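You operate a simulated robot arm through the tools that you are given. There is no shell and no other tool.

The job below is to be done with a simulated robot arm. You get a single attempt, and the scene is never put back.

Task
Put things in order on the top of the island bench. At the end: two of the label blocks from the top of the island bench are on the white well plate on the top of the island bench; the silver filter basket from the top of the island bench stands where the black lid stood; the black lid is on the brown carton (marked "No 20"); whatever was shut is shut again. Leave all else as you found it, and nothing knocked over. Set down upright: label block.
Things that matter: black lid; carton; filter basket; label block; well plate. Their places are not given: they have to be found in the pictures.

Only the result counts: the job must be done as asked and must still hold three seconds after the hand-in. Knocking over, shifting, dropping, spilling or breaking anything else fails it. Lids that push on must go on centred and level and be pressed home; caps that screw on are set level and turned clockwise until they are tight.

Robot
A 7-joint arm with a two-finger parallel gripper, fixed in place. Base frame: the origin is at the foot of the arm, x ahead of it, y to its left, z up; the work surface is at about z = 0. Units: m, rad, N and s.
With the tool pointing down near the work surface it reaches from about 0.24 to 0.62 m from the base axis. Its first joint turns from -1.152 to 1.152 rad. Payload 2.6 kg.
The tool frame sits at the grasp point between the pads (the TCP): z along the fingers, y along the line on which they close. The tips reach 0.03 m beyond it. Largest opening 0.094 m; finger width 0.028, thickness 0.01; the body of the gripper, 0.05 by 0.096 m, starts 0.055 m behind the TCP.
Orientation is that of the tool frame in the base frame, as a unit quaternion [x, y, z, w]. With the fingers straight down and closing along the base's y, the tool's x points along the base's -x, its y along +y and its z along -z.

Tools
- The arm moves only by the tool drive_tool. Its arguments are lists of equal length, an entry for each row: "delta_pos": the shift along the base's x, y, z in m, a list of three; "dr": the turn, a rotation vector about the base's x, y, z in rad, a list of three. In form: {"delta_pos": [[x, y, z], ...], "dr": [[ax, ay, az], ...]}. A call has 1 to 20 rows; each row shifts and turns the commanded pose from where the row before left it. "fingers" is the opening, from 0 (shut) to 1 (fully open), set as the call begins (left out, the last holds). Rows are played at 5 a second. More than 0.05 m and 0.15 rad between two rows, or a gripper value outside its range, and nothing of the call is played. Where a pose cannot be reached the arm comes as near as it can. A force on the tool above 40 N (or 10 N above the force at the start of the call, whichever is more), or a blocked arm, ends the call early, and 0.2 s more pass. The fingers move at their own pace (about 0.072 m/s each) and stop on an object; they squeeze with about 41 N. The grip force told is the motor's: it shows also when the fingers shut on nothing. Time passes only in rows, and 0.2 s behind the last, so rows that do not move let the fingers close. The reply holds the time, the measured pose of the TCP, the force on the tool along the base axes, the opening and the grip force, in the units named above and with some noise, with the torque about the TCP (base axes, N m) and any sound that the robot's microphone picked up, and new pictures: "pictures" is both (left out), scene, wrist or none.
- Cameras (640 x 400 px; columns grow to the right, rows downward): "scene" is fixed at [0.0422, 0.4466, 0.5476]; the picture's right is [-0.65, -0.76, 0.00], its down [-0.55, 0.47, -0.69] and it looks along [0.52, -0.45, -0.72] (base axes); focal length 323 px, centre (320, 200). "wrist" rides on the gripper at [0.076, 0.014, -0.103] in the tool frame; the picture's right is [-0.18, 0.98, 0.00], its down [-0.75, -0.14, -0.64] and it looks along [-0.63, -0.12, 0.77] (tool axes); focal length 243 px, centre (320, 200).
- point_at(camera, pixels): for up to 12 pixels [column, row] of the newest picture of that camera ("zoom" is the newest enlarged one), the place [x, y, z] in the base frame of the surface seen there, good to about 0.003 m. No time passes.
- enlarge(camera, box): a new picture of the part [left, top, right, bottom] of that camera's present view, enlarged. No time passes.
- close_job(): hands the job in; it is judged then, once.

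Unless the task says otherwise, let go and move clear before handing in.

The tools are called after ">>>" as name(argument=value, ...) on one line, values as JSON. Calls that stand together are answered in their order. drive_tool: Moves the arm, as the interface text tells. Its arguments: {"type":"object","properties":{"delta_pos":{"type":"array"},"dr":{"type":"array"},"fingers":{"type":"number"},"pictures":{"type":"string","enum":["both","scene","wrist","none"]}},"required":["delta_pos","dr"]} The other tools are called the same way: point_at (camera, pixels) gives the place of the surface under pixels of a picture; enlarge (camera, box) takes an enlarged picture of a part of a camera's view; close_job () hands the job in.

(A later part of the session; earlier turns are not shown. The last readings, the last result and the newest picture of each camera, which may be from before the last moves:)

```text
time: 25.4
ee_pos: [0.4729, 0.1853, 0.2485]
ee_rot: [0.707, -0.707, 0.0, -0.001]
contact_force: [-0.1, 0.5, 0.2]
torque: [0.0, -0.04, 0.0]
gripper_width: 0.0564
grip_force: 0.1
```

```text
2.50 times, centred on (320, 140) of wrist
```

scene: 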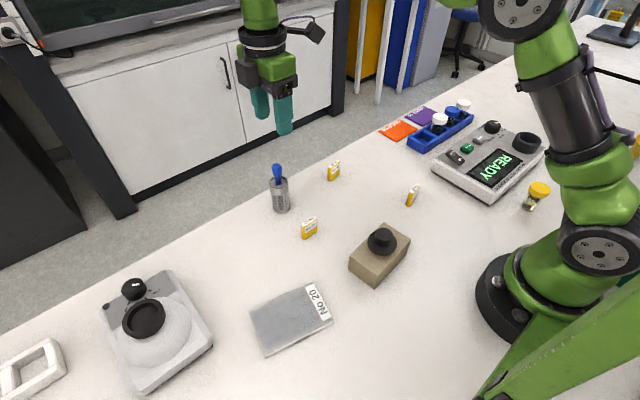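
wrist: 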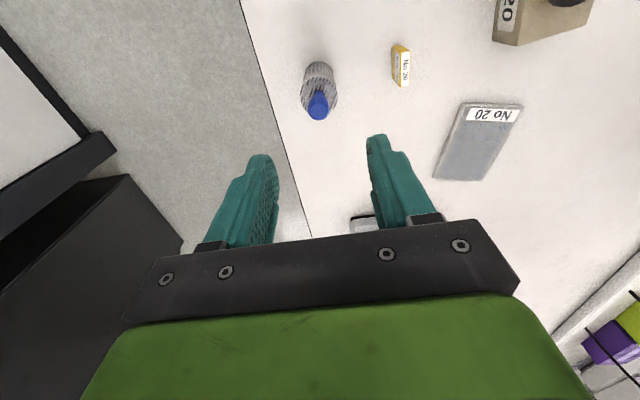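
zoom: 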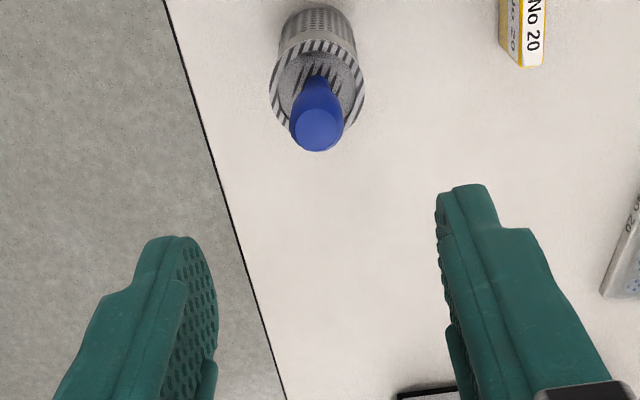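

The lid sits well on the carton at (383,240). The basket's blue handle shows at (319,112) and its rim at (319,99), slightly off the tool axis. I will measure these.

>>> point_at(camera="wrist", pixels=[[319, 112], [319, 108], [306, 92], [332, 92], [319, 84], [319, 70], [302, 100], [337, 97]])

>>> enlarge(camera="scene", box=[255, 155, 305, 220])

>>> point_at(camera="scene", pixels=[[277, 168], [279, 182], [279, 188], [280, 195], [271, 182], [287, 182], [273, 205], [288, 205], [281, 212]])

```text
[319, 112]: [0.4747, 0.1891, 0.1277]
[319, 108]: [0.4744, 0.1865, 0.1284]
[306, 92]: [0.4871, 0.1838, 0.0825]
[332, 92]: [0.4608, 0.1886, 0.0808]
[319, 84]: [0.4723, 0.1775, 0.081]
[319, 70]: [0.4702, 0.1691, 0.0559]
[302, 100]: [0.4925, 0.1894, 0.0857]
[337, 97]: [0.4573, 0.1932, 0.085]
```

```text
6.15 times, centred on (280, 188) of scene
```

zoom: 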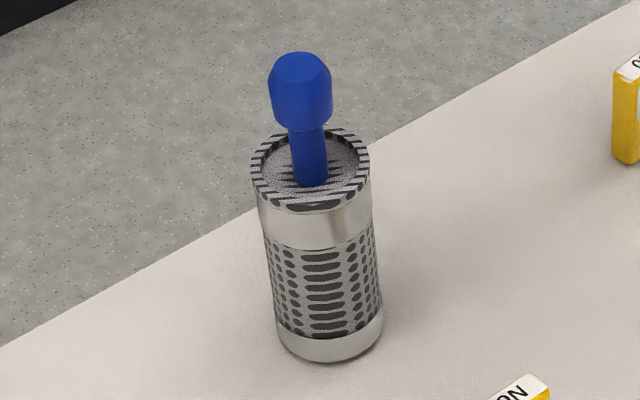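

```text
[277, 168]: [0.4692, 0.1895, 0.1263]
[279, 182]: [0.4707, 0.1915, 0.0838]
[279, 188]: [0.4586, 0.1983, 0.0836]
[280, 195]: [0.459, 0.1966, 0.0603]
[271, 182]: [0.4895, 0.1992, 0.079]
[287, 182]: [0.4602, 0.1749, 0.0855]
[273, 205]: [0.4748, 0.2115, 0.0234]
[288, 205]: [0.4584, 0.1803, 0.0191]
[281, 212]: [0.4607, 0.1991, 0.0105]
```

The basket axis is at about (0.4745, 0.1893), with its rim at z 0.085, handle top at 0.128 and diameter about 0.042. I will go down with the fingers open wider so they straddle the body, keeping the palm above the handle.

>>> drive_tool(delta_pos=[[0.0015, 0.004, 0], [0, 0, -0.025], [0, 0, -0.025], [0, 0, -0.025], [0, 0, -0.025], [0, 0, 0]], dr=[[0, 0, 0], [0, 0, 0], [0, 0, 0], [0, 0, 0], [0, 0, 0], [0, 0, 0]], fingers=0.8)

>>> enlarge(camera="scene", box=[220, 90, 340, 220])

```text
time: 26.8
ee_pos: [0.4725, 0.1895, 0.1474]
ee_rot: [0.708, -0.707, 0.001, 0.0]
contact_force: [1.1, 0.1, 0.1]
torque: [-0.02, -0.01, 0.0]
gripper_width: 0.0749
grip_force: 0.1
```

scene: 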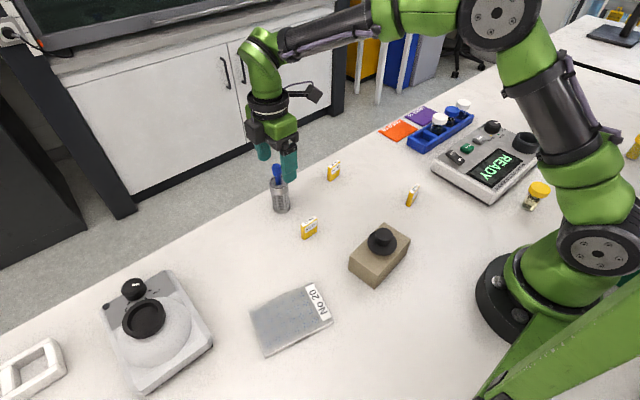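
wrist: 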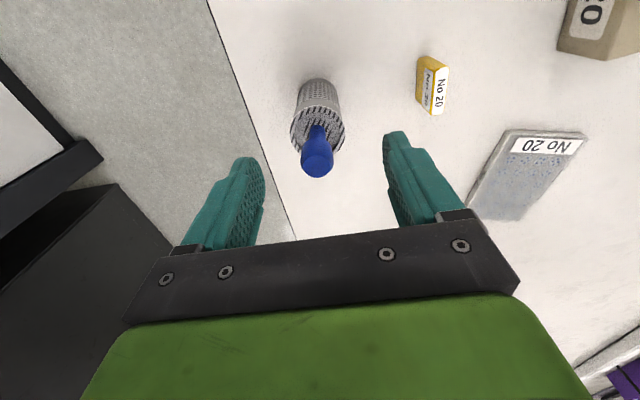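

```text
3.08 times, centred on (280, 155) of scene
```

zoom: 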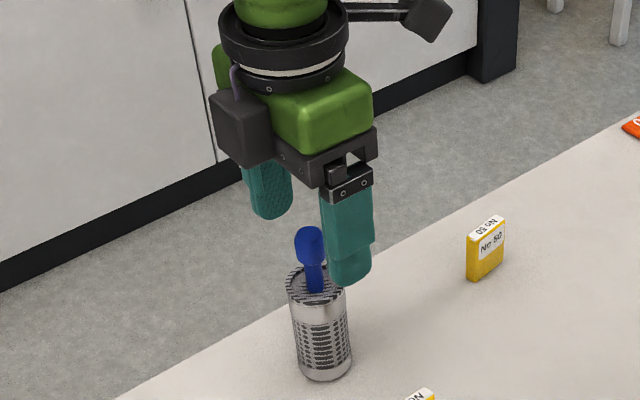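

The handle is at (317,157) between the fingers. I will check the alignment closely before going further down.

>>> enlarge(camera="wrist", box=[265, 65, 375, 185])

>>> point_at(camera="wrist", pixels=[[317, 165], [317, 172], [317, 150], [317, 158], [295, 135], [341, 135], [318, 118], [318, 85]])

```text
3.33 times, centred on (320, 125) of wrist
```

zoom: 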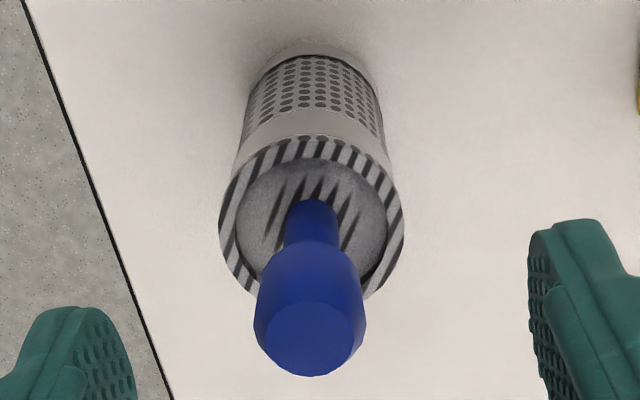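

```text
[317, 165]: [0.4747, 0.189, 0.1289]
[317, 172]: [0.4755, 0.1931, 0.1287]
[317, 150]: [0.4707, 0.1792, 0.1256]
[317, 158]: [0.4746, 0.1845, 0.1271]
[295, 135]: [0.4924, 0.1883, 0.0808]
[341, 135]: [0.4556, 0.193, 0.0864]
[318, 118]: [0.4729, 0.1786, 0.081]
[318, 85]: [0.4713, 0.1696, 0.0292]
```

The handle's top is centred at (318.6,166.5), right on the tool axis. I will lower to z 0.082.

>>> drive_tool(delta_pos=[[0.001, 0, -0.016], [0, 0, -0.016], [0, 0, -0.016], [0, 0, -0.012], [0, 0, -0.005], [0, 0, 0]], dr=[[0, 0, 0], [0, 0, 0], [0, 0, 0], [0, 0, 0], [0, 0, 0], [0, 0, 0]])

>>> enlarge(camera="scene", box=[220, 100, 340, 230])

```text
time: 28.2
ee_pos: [0.4736, 0.1896, 0.0848]
ee_rot: [0.708, -0.706, -0.002, 0.0]
contact_force: [0.1, 0.1, -0.5]
torque: [0.02, -0.02, 0.0]
gripper_width: 0.0753
grip_force: 0.1
```

scene: 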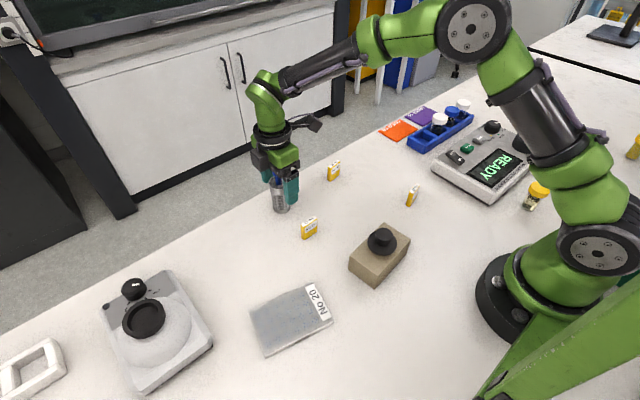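
wrist: 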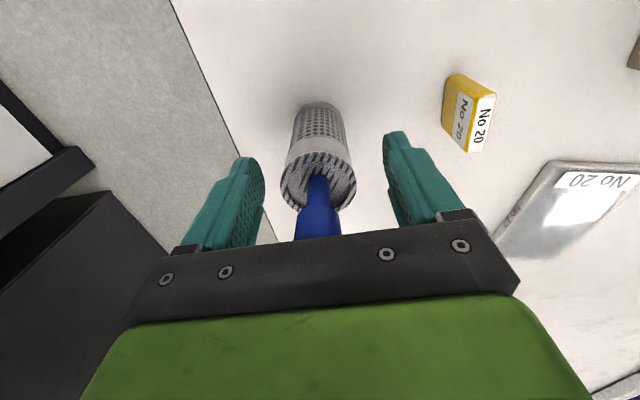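

```text
3.08 times, centred on (280, 165) of scene
```

zoom: 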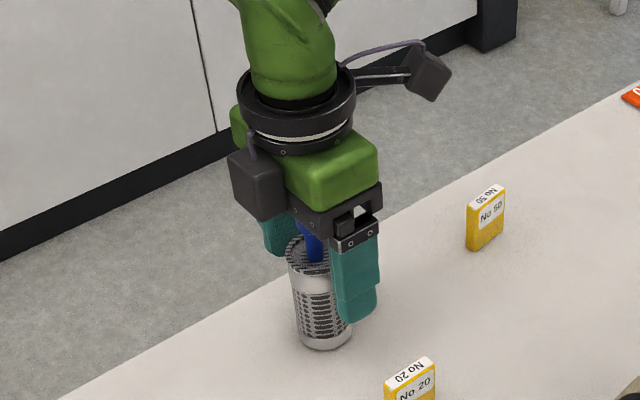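

The fingers straddle the basket at (318,175) with the palm above the handle. I will close them.

>>> drive_tool(delta_pos=[[0, 0, 0], [0, 0, 0], [0, 0, 0], [0, 0, 0]], dr=[[0, 0, 0], [0, 0, 0], [0, 0, 0], [0, 0, 0]], fingers=0)

>>> enlarge(camera="scene", box=[220, 100, 340, 230])

```text
time: 29.2
ee_pos: [0.4746, 0.1893, 0.0851]
ee_rot: [0.708, -0.707, 0.0, 0.0]
contact_force: [-0.1, -0.9, 0.2]
torque: [0.0, -0.03, -0.04]
gripper_width: 0.0398
grip_force: 41.4
```

scene: 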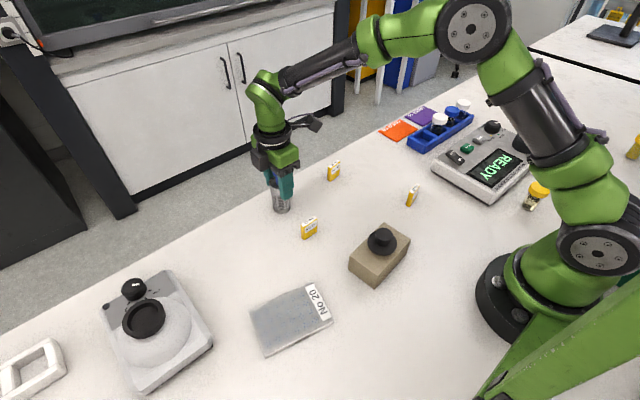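
wrist: 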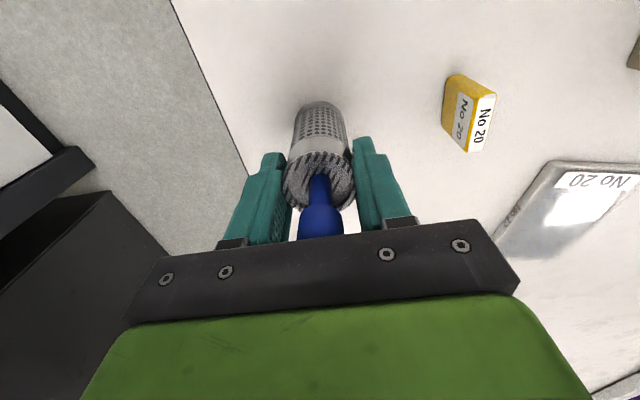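

```text
3.08 times, centred on (280, 165) of scene
```

zoom: 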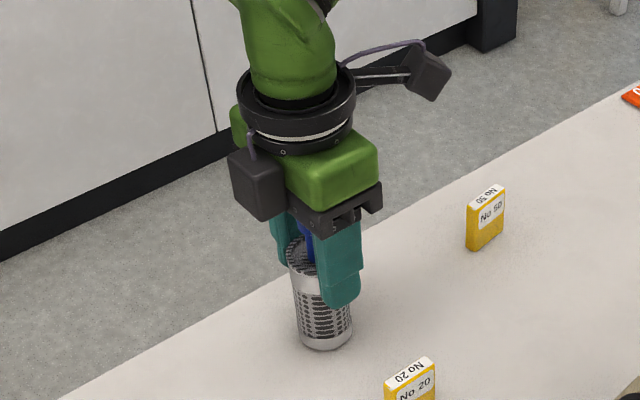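

The basket is held at 0.0398 m with 41 N. I will lift it straight up and check.

>>> drive_tool(delta_pos=[[0, 0, 0.01], [0, 0, 0.02], [0, 0, 0.03], [0, 0, 0.03], [0, 0, 0.025], [0, 0, 0]], dr=[[0, 0, 0], [0, 0, 0], [0, 0, 0], [0, 0, 0], [0, 0, 0], [0, 0, 0]])

>>> enlarge(camera="wrist", box=[260, 80, 380, 230])

>>> enlarge(camera="scene", box=[220, 50, 340, 200])

```text
time: 30.6
ee_pos: [0.4739, 0.1902, 0.2018]
ee_rot: [0.708, -0.706, 0.001, 0.0]
contact_force: [0.4, -0.3, -0.5]
torque: [-0.04, -0.03, -0.01]
gripper_width: 0.0399
grip_force: 41.5
```

scene: 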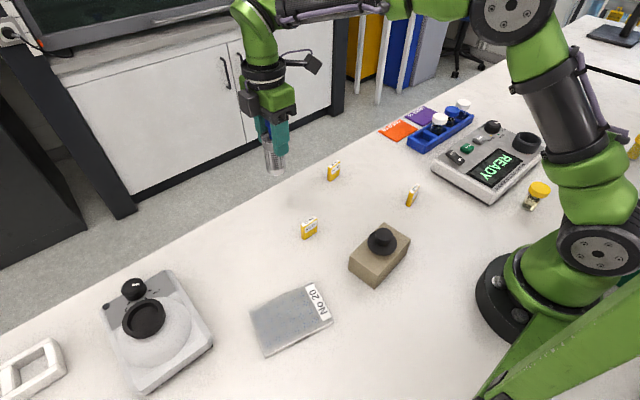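
wrist: 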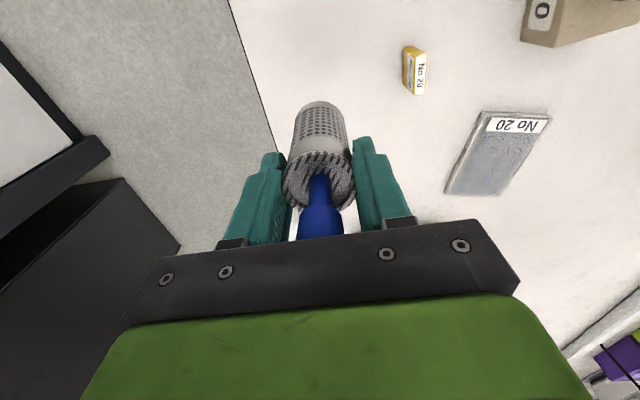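

```text
2.67 times, centred on (320, 155) of wrist
```

zoom: 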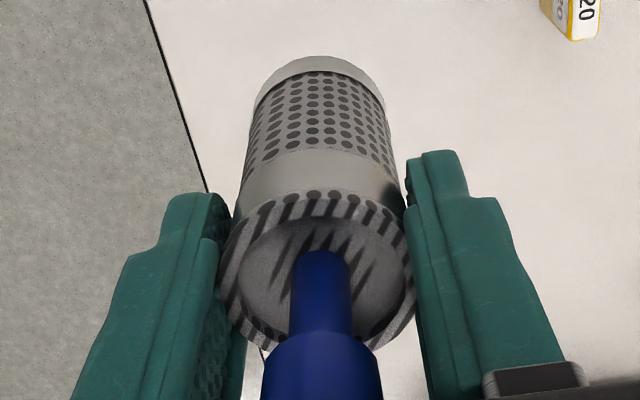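

```text
2.67 times, centred on (280, 125) of scene
```

zoom: 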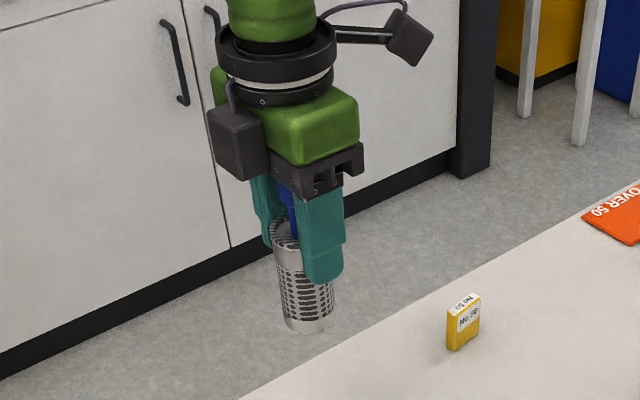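

The basket hangs upright between the fingers. I will carry it over to the lid's old spot at (0.4085,-0.174).

>>> drive_tool(delta_pos=[[-0.00467, -0.0259, 0], [-0.00467, -0.0259, 0], [-0.00467, -0.0259, 0], [-0.00467, -0.0259, 0], [-0.00467, -0.0259, 0], [-0.00467, -0.0259, 0], [-0.00467, -0.0259, 0], [-0.00467, -0.0259, 0], [-0.00467, -0.0259, 0], [-0.00467, -0.0259, 0], [-0.00467, -0.0259, 0], [-0.00467, -0.0259, 0], [-0.00467, -0.0259, 0], [-0.00467, -0.0259, 0], [0, 0, 0], [0, 0, 0]], dr=[[0, 0, 0], [0, 0, 0], [0, 0, 0], [0, 0, 0], [0, 0, 0], [0, 0, 0], [0, 0, 0], [0, 0, 0], [0, 0, 0], [0, 0, 0], [0, 0, 0], [0, 0, 0], [0, 0, 0], [0, 0, 0], [0, 0, 0], [0, 0, 0]])

>>> enlarge(camera="scene", box=[360, 30, 480, 170])

```text
time: 34.0
ee_pos: [0.4091, -0.1719, 0.202]
ee_rot: [0.708, -0.706, 0.0, 0.001]
contact_force: [0.5, 0.5, 0.3]
torque: [-0.03, -0.02, -0.02]
gripper_width: 0.0402
grip_force: 41.0
```

scene: 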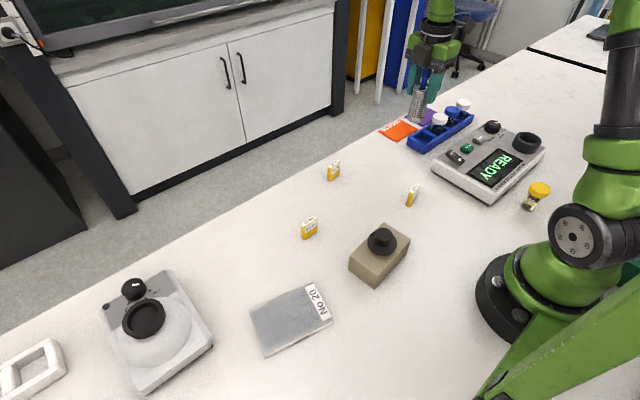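
wrist: 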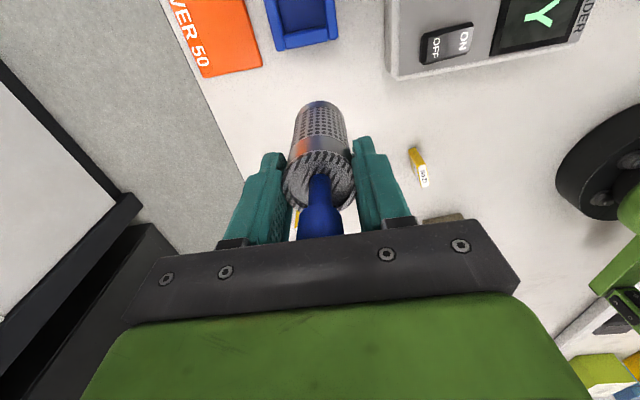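

```text
2.86 times, centred on (420, 100) of scene
```

zoom: 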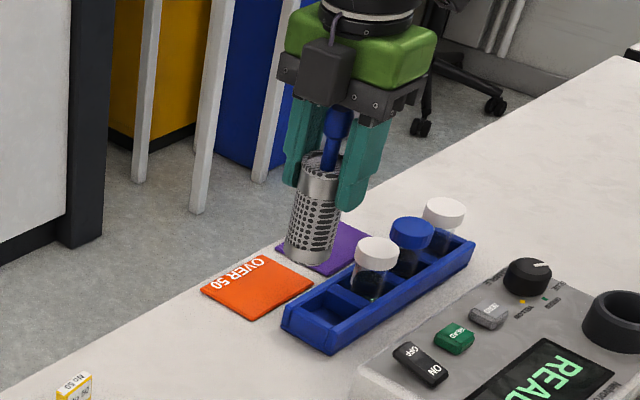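

The basket is over the target with the rack and cards clear of it. I will lower most of the way and measure the surroundings.

>>> drive_tool(delta_pos=[[-0.0005, -0.0005, -0.025], [0, 0, -0.025], [0, 0, -0.025], [0, 0, -0.02], [0, 0, 0], [0, 0, 0]], dr=[[0, 0, 0], [0, 0, 0], [0, 0, 0], [0, 0, 0], [0, 0, 0], [0, 0, 0]])

>>> enlarge(camera="scene", box=[370, 70, 470, 180])

>>> point_at(camera="wrist", pixels=[[318, 112], [300, 112], [338, 112], [318, 120], [330, 50], [400, 80], [398, 60], [265, 60]])

```text
time: 35.4
ee_pos: [0.4069, -0.1732, 0.1036]
ee_rot: [0.708, -0.707, 0.001, -0.001]
contact_force: [-0.5, -0.1, -0.8]
torque: [0.01, -0.02, 0.01]
gripper_width: 0.0399
grip_force: 40.8
```

scene: 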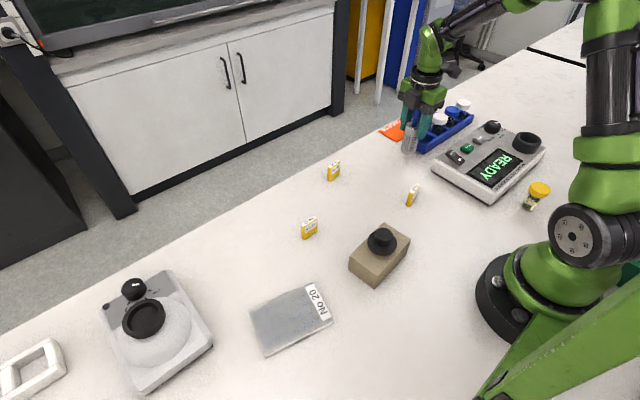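
wrist: 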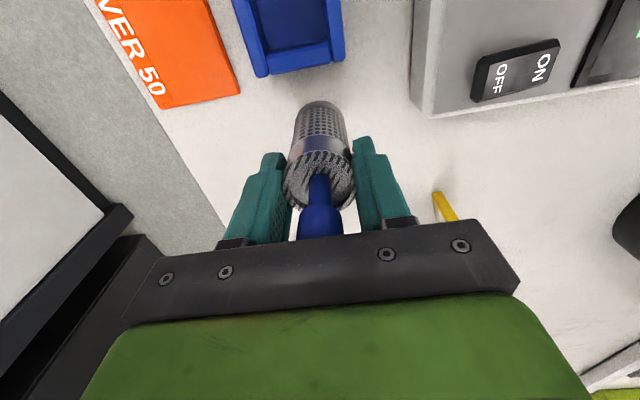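

```text
3.64 times, centred on (420, 125) of scene
```

zoom: 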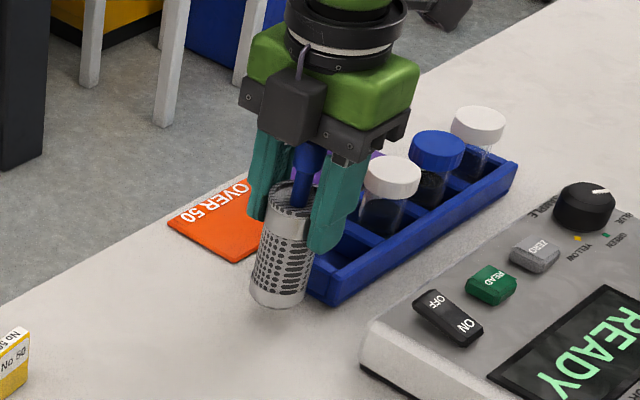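

```text
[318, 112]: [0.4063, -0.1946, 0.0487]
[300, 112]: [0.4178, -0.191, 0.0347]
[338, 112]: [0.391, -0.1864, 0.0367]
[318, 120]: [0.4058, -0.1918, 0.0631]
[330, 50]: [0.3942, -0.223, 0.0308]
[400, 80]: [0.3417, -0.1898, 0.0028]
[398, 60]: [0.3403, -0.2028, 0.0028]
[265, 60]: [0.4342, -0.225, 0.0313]
```

The basket's far edge reads y -0.1946, so its centre is about (0.4065,-0.1745). The rack end at -0.218 is clear. I will lower near contact.

>>> drive_tool(delta_pos=[[0.001, 0, -0.008], [0, 0, -0.005], [0, 0, -0.002], [0, 0, 0]], dr=[[0, 0, 0], [0, 0, 0], [0, 0, 0], [0, 0, 0]], pictures="none")

```text
time: 36.4
ee_pos: [0.4093, -0.1741, 0.0905]
ee_rot: [0.708, -0.706, 0.001, 0.001]
contact_force: [0.7, -0.3, -1.1]
torque: [0.03, -0.01, 0.01]
gripper_width: 0.0399
grip_force: 41.0
```

The tool is at z 0.0905 with no contact yet; contact is expected near 0.085. I will step down slowly.

>>> drive_tool(delta_pos=[[0, 0, -0.0015], [0, 0, -0.001], [0, 0, -0.001], [0, 0, 0]], dr=[[0, 0, 0], [0, 0, 0], [0, 0, 0], [0, 0, 0]], pictures="none")

```text
time: 37.4
ee_pos: [0.4084, -0.1736, 0.0866]
ee_rot: [0.708, -0.706, 0.0, 0.0]
contact_force: [0.5, 0.8, -0.7]
torque: [0.03, -0.02, -0.01]
gripper_width: 0.0402
grip_force: 41.4
```

The tool is at z 0.0866 with still no contact force. I will go down another millimetre at a time.

>>> drive_tool(delta_pos=[[0, 0, -0.001], [0, 0, -0.0005], [0, 0, 0]], dr=[[0, 0, 0], [0, 0, 0], [0, 0, 0]], pictures="none")

```text
time: 38.2
ee_pos: [0.4088, -0.1728, 0.0861]
ee_rot: [0.708, -0.706, 0.001, 0.001]
contact_force: [0.8, 0.2, -0.4]
torque: [0.01, 0.0, -0.03]
gripper_width: 0.0397
grip_force: 40.5
```

The reading is z 0.0861 with no contact force. I will lower one more millimetre.

>>> drive_tool(delta_pos=[[0, 0, -0.001], [0, 0, 0], [0, 0, 0]], dr=[[0, 0, 0], [0, 0, 0], [0, 0, 0]], pictures="none")

```text
time: 39.0
ee_pos: [0.4091, -0.1727, 0.0838]
ee_rot: [0.708, -0.706, 0.0, 0.0]
contact_force: [0.0, 0.0, 0.6]
torque: [-0.01, 0.08, 0.0]
gripper_width: 0.0398
grip_force: 40.5
```

The force is 0.6 N at z 0.0838, so contact is close. I will make another half-millimetre step and look.

>>> drive_tool(delta_pos=[[0, 0, -0.0005], [0, 0, 0], [0, 0, 0]], dr=[[0, 0, 0], [0, 0, 0], [0, 0, 0]], pictures="scene")

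>>> enlarge(camera="scene", box=[380, 100, 450, 170])

```text
time: 39.8
ee_pos: [0.4101, -0.1724, 0.0833]
ee_rot: [0.708, -0.706, 0.0, 0.0]
contact_force: [-4.6, 1.0, 17.1]
torque: [0.13, 0.44, -0.02]
gripper_width: 0.04
grip_force: 41.4
```

scene: 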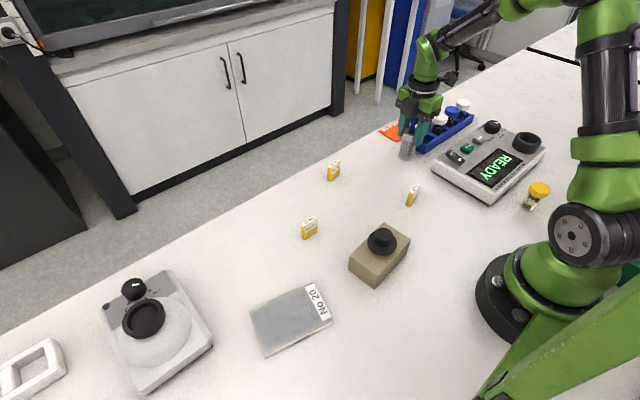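

```text
5.71 times, centred on (415, 135) of scene
```

zoom: 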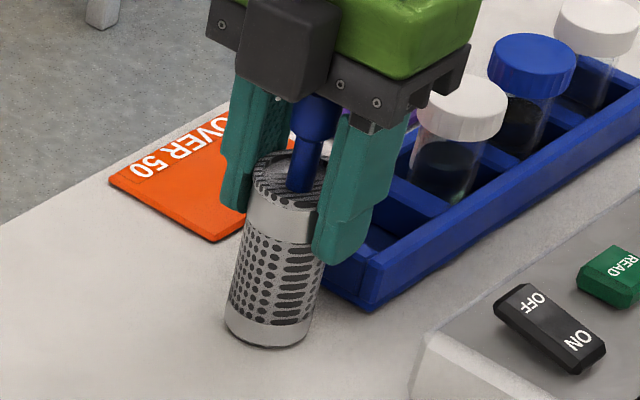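

Contact is firm now at 17 N, so the basket stands on the bench at (407,148). I will back off half a millimetre, then open the fingers partly.

>>> drive_tool(delta_pos=[[0, 0, 0.0005], [0, 0, 0]], dr=[[0, 0, 0], [0, 0, 0]], pictures="none")

```text
time: 40.4
ee_pos: [0.4098, -0.1735, 0.0845]
ee_rot: [0.708, -0.706, 0.0, -0.001]
contact_force: [0.7, 1.0, 9.7]
torque: [0.2, -0.11, 0.03]
gripper_width: 0.0399
grip_force: 40.9
```

The force has dropped to 9.7 N with the basket down on the bench. I will open the fingers to release it.

>>> drive_tool(delta_pos=[[0, 0, 0.0003], [0, 0, 0], [0, 0, 0], [0, 0, 0]], dr=[[0, 0, 0], [0, 0, 0], [0, 0, 0], [0, 0, 0]], fingers=0.65)

>>> enlarge(camera="scene", box=[380, 100, 450, 170])

```text
time: 41.4
ee_pos: [0.4096, -0.1735, 0.0851]
ee_rot: [0.708, -0.707, 0.0, 0.0]
contact_force: [0.4, 0.7, -0.5]
torque: [0.0, 0.0, -0.02]
gripper_width: 0.061
grip_force: 0.1
```

scene: 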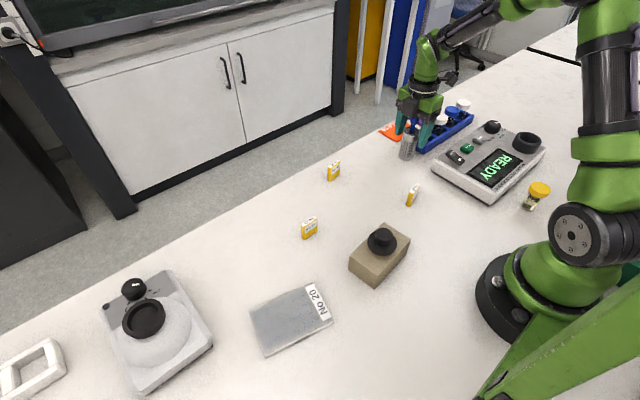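
wrist: 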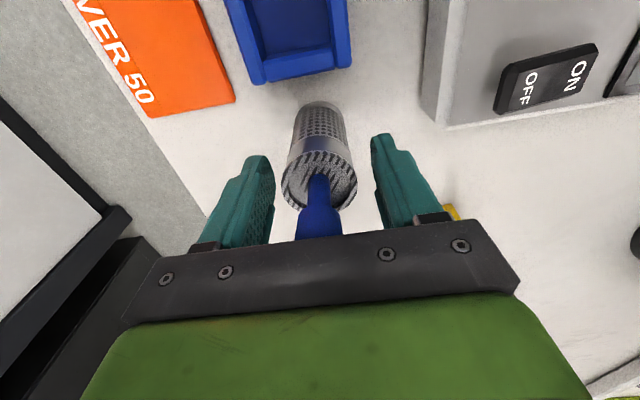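

```text
5.71 times, centred on (415, 135) of scene
```

zoom: 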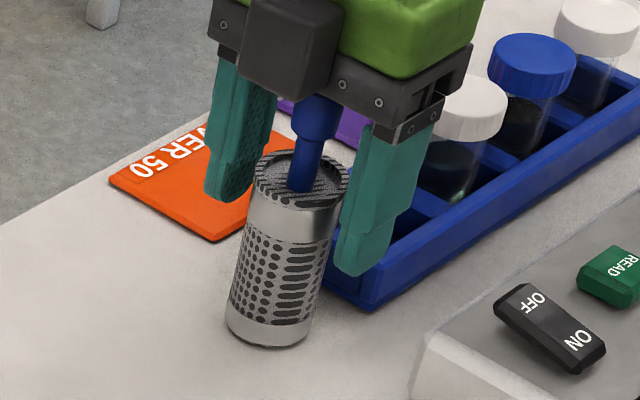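

The basket stands upright and free at (407,148). I will rise straight clear of its handle before moving sideways.

>>> drive_tool(delta_pos=[[0, 0, 0.02], [0, 0, 0.03], [0, 0, 0.04], [0, 0, 0.045], [0, 0, 0], [-0.0285, 0.032, 0], [-0.0285, 0.032, 0], [-0.0285, 0.032, 0], [-0.0285, 0.032, 0], [0, 0, 0]], dr=[[0, 0, 0], [0, 0, 0], [0, 0, 0], [0, 0, 0], [0, 0, 0], [0, 0, 0], [0, 0, 0], [0, 0, 0], [0, 0, 0], [0, 0, 0]])

>>> enlarge(camera="scene", box=[370, 90, 470, 180])

>>> enlarge(camera="wrist", box=[240, 60, 400, 160])

```text
time: 43.6
ee_pos: [0.2923, -0.0466, 0.218]
ee_rot: [0.707, -0.707, 0.0, 0.0]
contact_force: [0.1, 0.6, -0.2]
torque: [-0.01, -0.01, -0.01]
gripper_width: 0.0612
grip_force: 0.0
```

scene: 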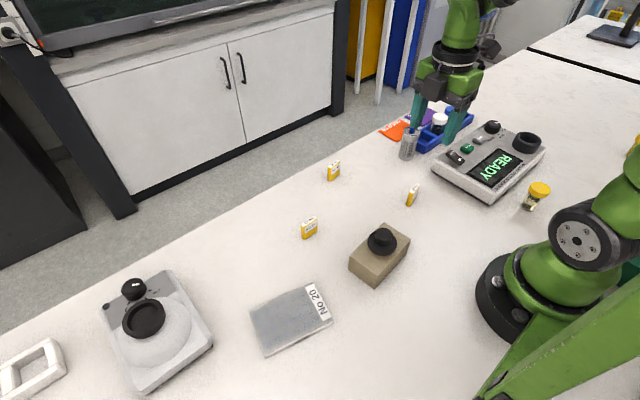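
wrist: 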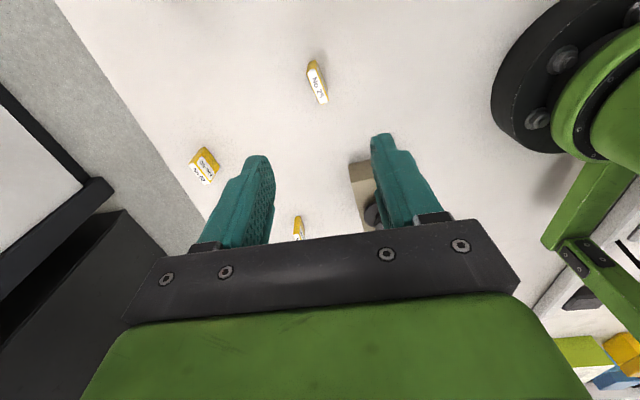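

```text
4.44 times, centred on (420, 135) of scene
```

zoom: 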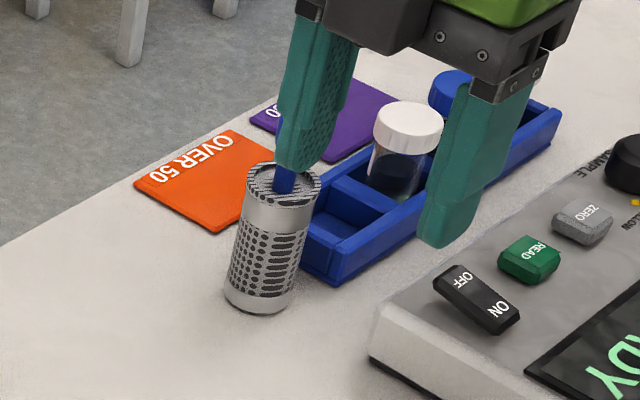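

```text
4.00 times, centred on (320, 110) of wrist
```

zoom: 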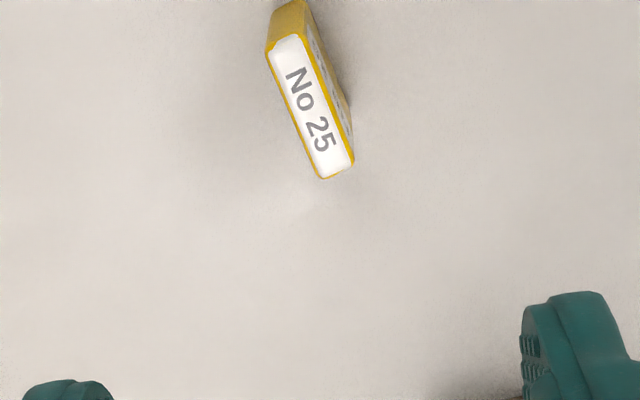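

The basket stands well at (409,145). The No 25 block's top strip shows at (317.5,87) in the wrist picture, running from (311,71) to (324,102). I will measure its ends and direction.

>>> point_at(camera="wrist", pixels=[[311.5, 72], [317.5, 87], [323.5, 101], [309, 74], [315, 71], [321, 103], [327, 99.5]])

>>> enlarge(camera="wrist", box=[295, 50, 345, 110])

>>> enlarge(camera="scene", box=[395, 175, 430, 215])

```text
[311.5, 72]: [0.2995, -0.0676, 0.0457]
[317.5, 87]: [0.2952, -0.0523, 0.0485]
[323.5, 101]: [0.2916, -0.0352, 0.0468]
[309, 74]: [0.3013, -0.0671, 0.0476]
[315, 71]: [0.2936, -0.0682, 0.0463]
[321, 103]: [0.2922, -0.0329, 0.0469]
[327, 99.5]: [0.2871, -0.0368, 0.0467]
```

```text
6.67 times, centred on (320, 80) of wrist
```

zoom: 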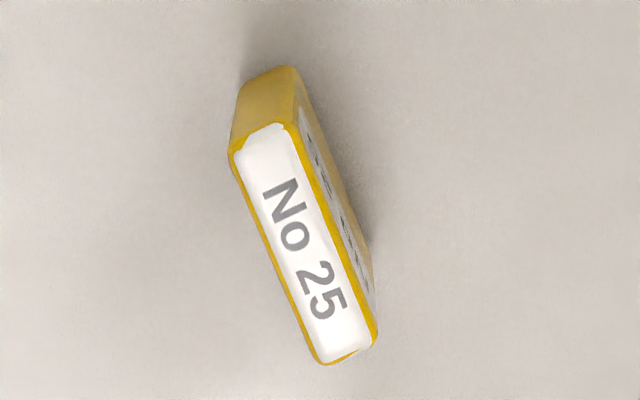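

```text
10.00 times, centred on (412, 195) of scene
```

zoom: 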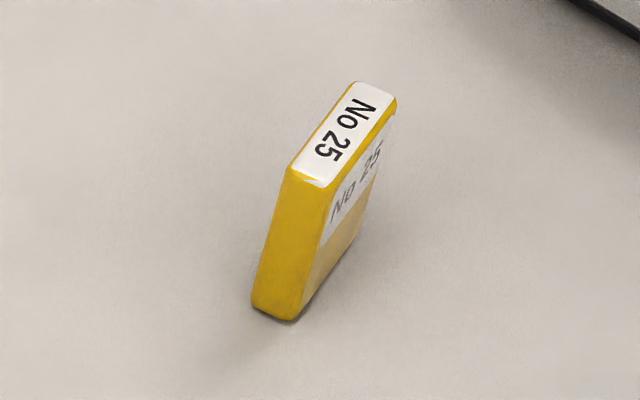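

The No 25 block's long axis runs from (0.2995,-0.0676) to (0.2916,-0.0352), which is about 0.24 rad from the y axis. Its centre is near (0.2955,-0.0515). I will turn +0.24 rad to close across its thin side and come down above it.

>>> drive_tool(delta_pos=[[0.0015, -0.0025, -0.02], [0.0015, -0.0025, -0.025], [0, 0, -0.025], [0, 0, -0.025], [0, 0, -0.015], [0, 0, 0]], dr=[[0, 0, 0.12], [0, 0, 0.12], [0, 0, 0], [0, 0, 0], [0, 0, 0], [0, 0, 0]], fingers=0.5)

>>> enlarge(camera="wrist", box=[240, 80, 400, 200])

```text
time: 45.0
ee_pos: [0.2969, -0.0513, 0.1091]
ee_rot: [0.787, -0.617, -0.001, 0.0]
contact_force: [-0.6, 0.0, -0.5]
torque: [-0.02, 0.01, 0.04]
gripper_width: 0.047
grip_force: 0.0
```

scene: 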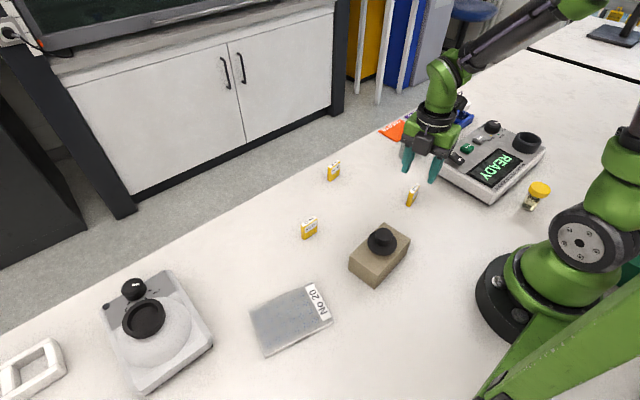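
wrist: 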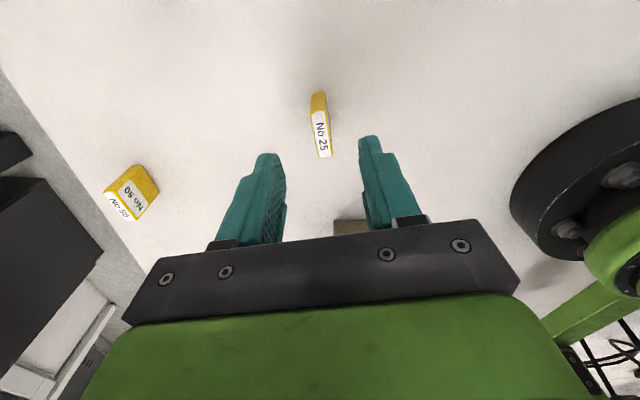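

```text
3.33 times, centred on (320, 140) of wrist
```

zoom: 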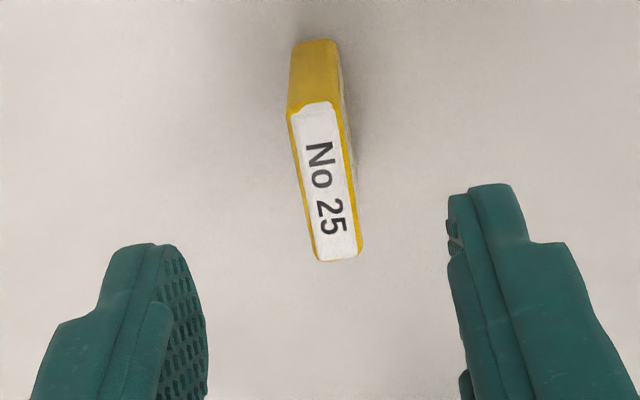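

The block's top is centred at (321.6,134.6) and lies along the tool axis direction, so alignment is good. I will lower to z 0.040 around it.

>>> drive_tool(delta_pos=[[-0.001, 0, -0.018], [0, 0, -0.018], [0, 0, -0.016], [0, 0, -0.01], [0, 0, -0.006], [0, 0, 0]], dr=[[0, 0, 0], [0, 0, 0], [0, 0, 0], [0, 0, 0], [0, 0, 0], [0, 0, 0]])

>>> enlarge(camera="scene", box=[370, 120, 470, 220])

```text
time: 46.4
ee_pos: [0.296, -0.0503, 0.0401]
ee_rot: [0.787, -0.616, -0.001, 0.0]
contact_force: [0.2, 0.0, 0.5]
torque: [-0.01, -0.01, 0.01]
gripper_width: 0.0469
grip_force: 0.1
```

scene: 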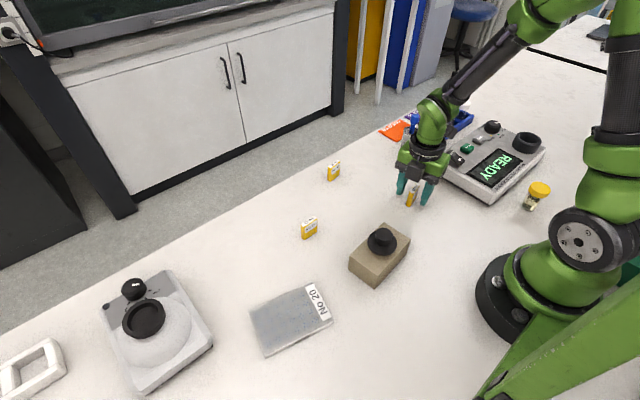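
wrist: 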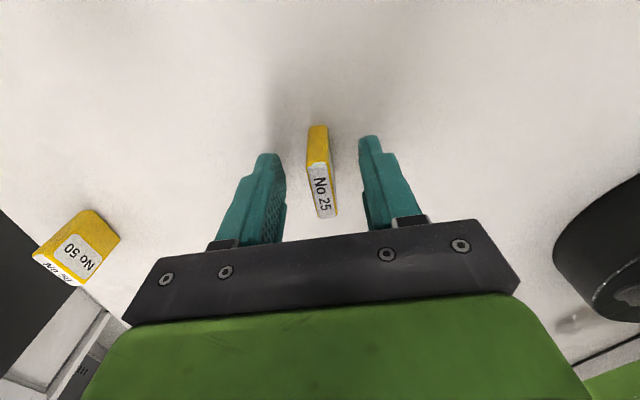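

```text
4.00 times, centred on (420, 170) of scene
```

zoom: 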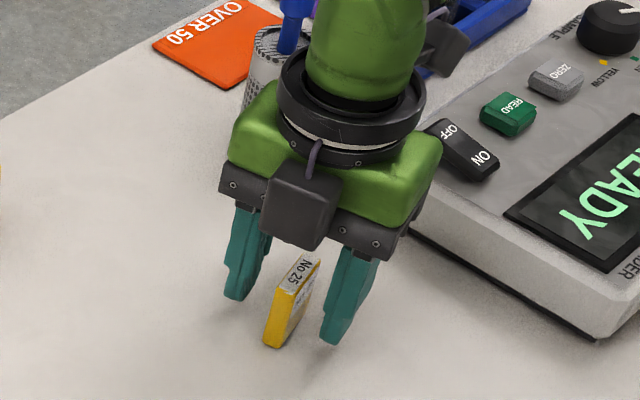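

The block stands between the fingers at (321,185). I will close on it.

>>> drive_tool(delta_pos=[[0, 0, 0], [0, 0, 0], [0, 0, 0], [0, 0, 0]], dr=[[0, 0, 0], [0, 0, 0], [0, 0, 0], [0, 0, 0]], fingers=0)

>>> enlarge(camera="wrist", box=[260, 110, 380, 230])

```text
time: 47.4
ee_pos: [0.2977, -0.0503, 0.0407]
ee_rot: [0.787, -0.616, 0.0, 0.0]
contact_force: [0.6, -0.3, -0.2]
torque: [0.0, 0.03, -0.01]
gripper_width: 0.0149
grip_force: 41.2
```

scene: 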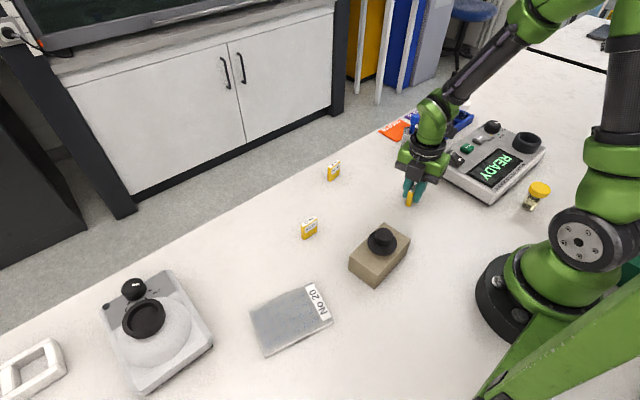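
wrist: 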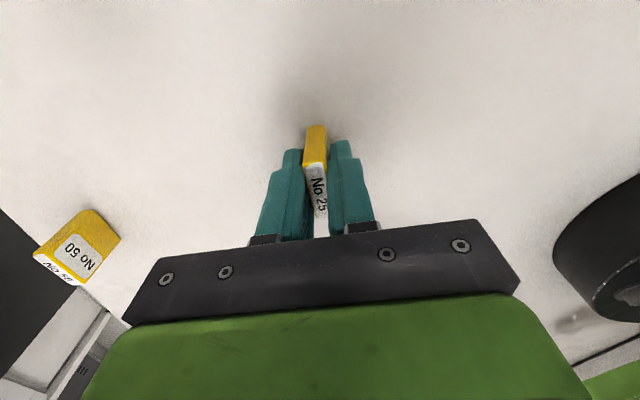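

```text
3.33 times, centred on (320, 170) of wrist
```

zoom: 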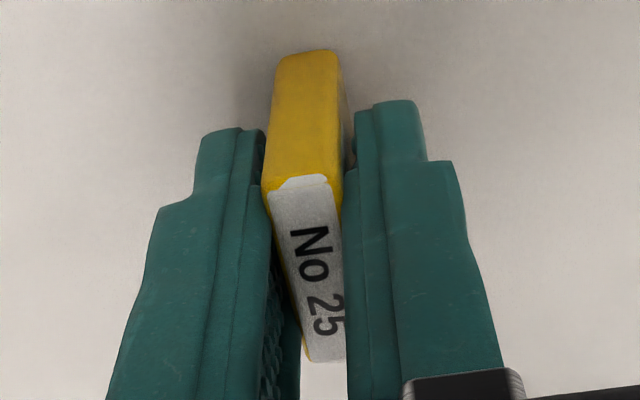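

The fingers hold the block at 0.0149 m with 41 N. I will lift it and check that it hangs straight.

>>> drive_tool(delta_pos=[[0, 0, 0.01], [0, 0, 0.03], [0, 0, 0.04], [0, 0, 0.04], [0, 0, 0.02], [0, 0, 0]], dr=[[0, 0, 0], [0, 0, 0], [0, 0, 0], [0, 0, 0], [0, 0, 0], [0, 0, 0]])

>>> enlarge(camera="scene", box=[390, 60, 490, 200])

>>> enlarge(camera="wrist", box=[260, 110, 380, 230])

```text
time: 48.8
ee_pos: [0.2966, -0.0492, 0.1823]
ee_rot: [0.788, -0.616, 0.0, 0.0]
contact_force: [-0.2, -0.3, -0.2]
torque: [0.0, -0.03, 0.0]
gripper_width: 0.0148
grip_force: 41.5
```

scene: 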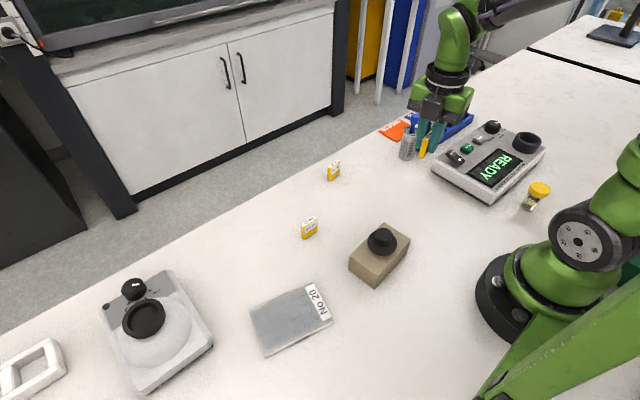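
wrist: 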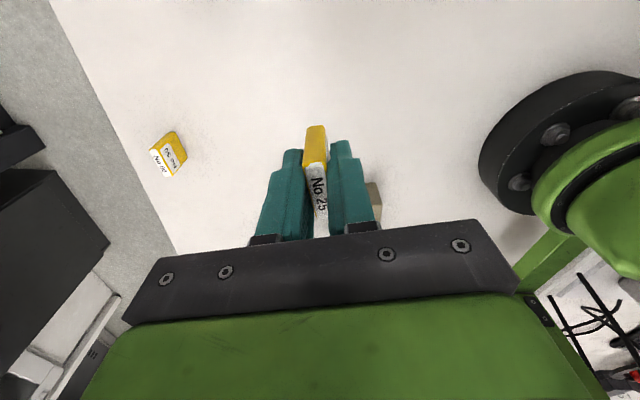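

```text
2.86 times, centred on (440, 130) of scene
```

zoom: 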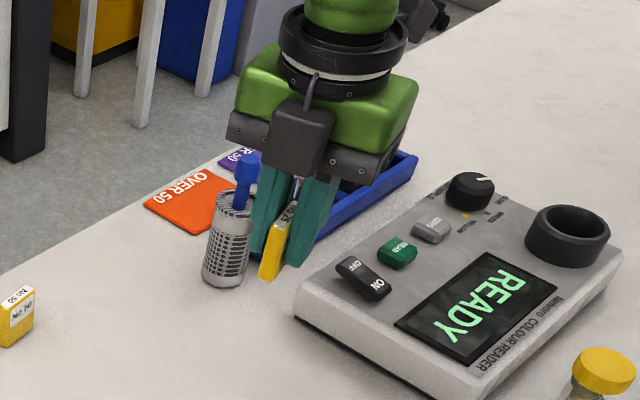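

```text
3.33 times, centred on (320, 170) of wrist
```

zoom: 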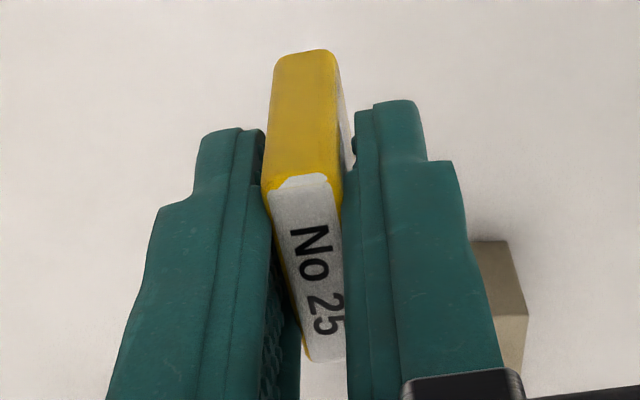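

The block hangs straight between the fingers. I will carry it round the carton on the +x side to above the near half of the well plate, turning −0.49 rad to match the plate.

>>> drive_tool(delta_pos=[[0.0056, 0.03, 0.002], [0.0056, 0.03, 0.002], [0.0056, 0.03, 0.002], [0.0056, 0.03, 0.002], [0.0056, 0.03, 0.002], [0.0056, 0.03, 0], [-0.0118, 0.0251, 0], [-0.0118, 0.0251, 0], [-0.0118, 0.0251, 0], [-0.0118, 0.0251, 0], [-0.0118, 0.0251, 0], [-0.0118, 0.0251, 0], [-0.0118, 0.0251, 0], [0, 0, 0], [0, 0, 0]], dr=[[0, 0, -0.04], [0, 0, -0.04], [0, 0, -0.04], [0, 0, -0.04], [0, 0, -0.04], [0, 0, -0.04], [0, 0, -0.04], [0, 0, -0.04], [0, 0, -0.04], [0, 0, -0.04], [0, 0, -0.04], [0, 0, -0.05], [0, 0, 0], [0, 0, 0], [0, 0, 0]])

>>> enlarge(camera="wrist", box=[220, 20, 420, 220])

>>> enlarge(camera="scene", box=[230, 200, 430, 370])

```text
time: 52.0
ee_pos: [0.2479, 0.3045, 0.1909]
ee_rot: [-0.614, 0.789, -0.001, 0.0]
contact_force: [-0.4, 0.9, -0.6]
torque: [-0.02, 0.02, -0.01]
gripper_width: 0.0149
grip_force: 41.6
```

scene: 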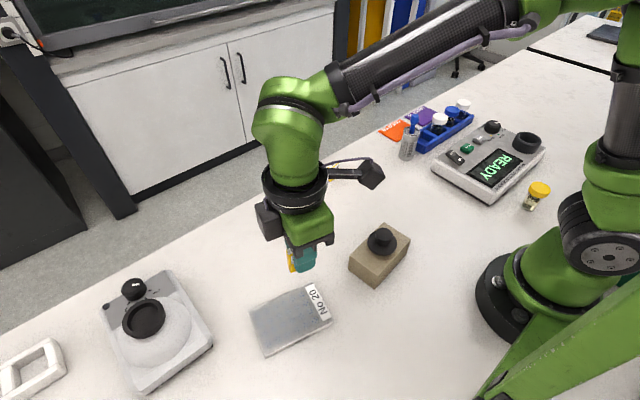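
wrist: 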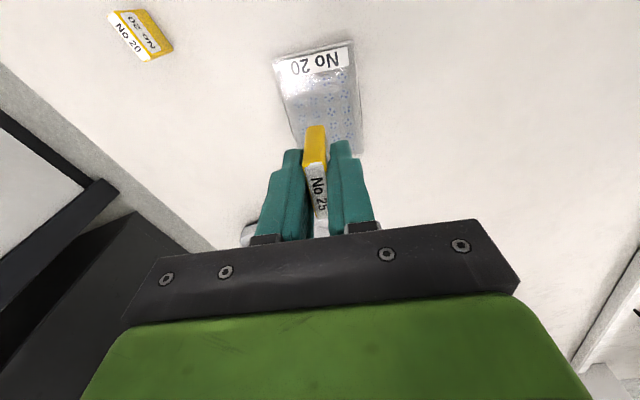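

```text
2.00 times, centred on (320, 120) of wrist
```

zoom: 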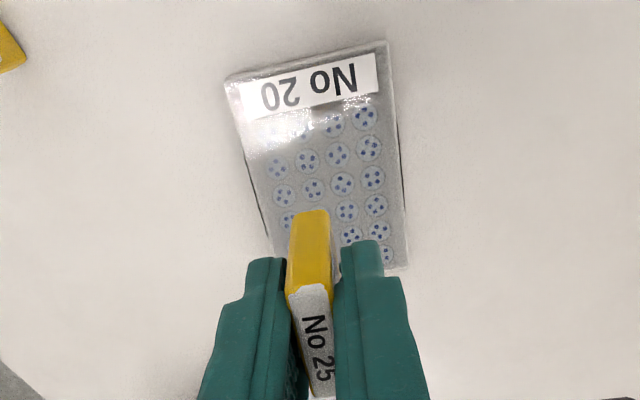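

```text
2.35 times, centred on (330, 285) of scene
```

zoom: 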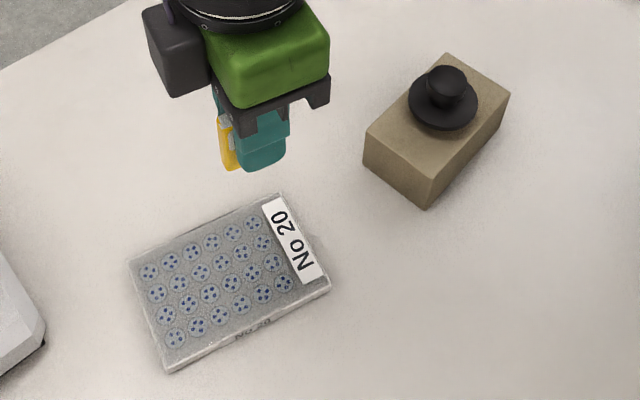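

The block hangs over the plate at (315,85) in the wrist picture. I will measure the plate's edges and surface.

>>> point_at(camera="wrist", pixels=[[275, 62], [352, 43], [362, 148], [290, 122], [315, 65], [325, 100], [345, 110], [300, 100], [358, 100]])

>>> point_at(camera="scene", pixels=[[253, 311], [310, 286], [330, 319], [266, 353], [291, 320], [275, 310], [310, 300], [300, 330], [268, 340], [320, 300], [290, 297], [250, 312]])

>>> enlarge(camera="scene", box=[240, 270, 340, 365])

```text
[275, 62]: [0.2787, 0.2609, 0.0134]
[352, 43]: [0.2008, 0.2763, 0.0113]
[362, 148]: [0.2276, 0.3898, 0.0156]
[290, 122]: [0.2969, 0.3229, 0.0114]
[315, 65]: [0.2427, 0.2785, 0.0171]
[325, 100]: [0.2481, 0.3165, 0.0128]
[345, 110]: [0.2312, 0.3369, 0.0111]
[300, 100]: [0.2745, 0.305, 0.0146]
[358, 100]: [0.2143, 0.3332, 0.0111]
```

```text
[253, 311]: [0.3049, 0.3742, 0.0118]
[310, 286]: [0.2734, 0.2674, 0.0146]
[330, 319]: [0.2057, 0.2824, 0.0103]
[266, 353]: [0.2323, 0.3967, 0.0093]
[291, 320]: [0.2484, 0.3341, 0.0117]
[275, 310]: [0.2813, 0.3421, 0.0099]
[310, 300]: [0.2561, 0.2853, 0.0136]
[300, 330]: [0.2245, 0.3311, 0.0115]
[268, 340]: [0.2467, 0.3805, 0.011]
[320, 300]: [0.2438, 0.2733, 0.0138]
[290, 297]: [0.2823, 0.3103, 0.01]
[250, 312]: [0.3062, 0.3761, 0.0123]
```

```text
4.21 times, centred on (290, 318) of scene
```

zoom: 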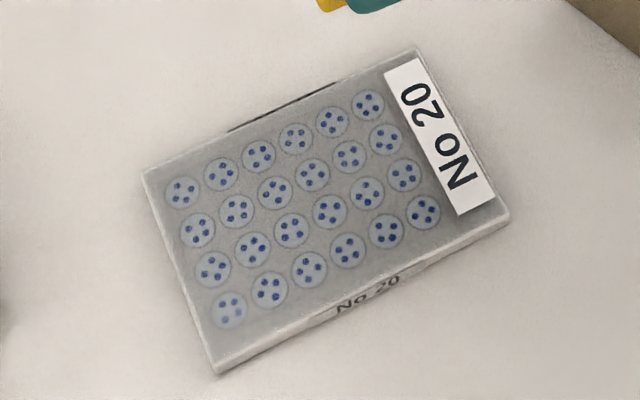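

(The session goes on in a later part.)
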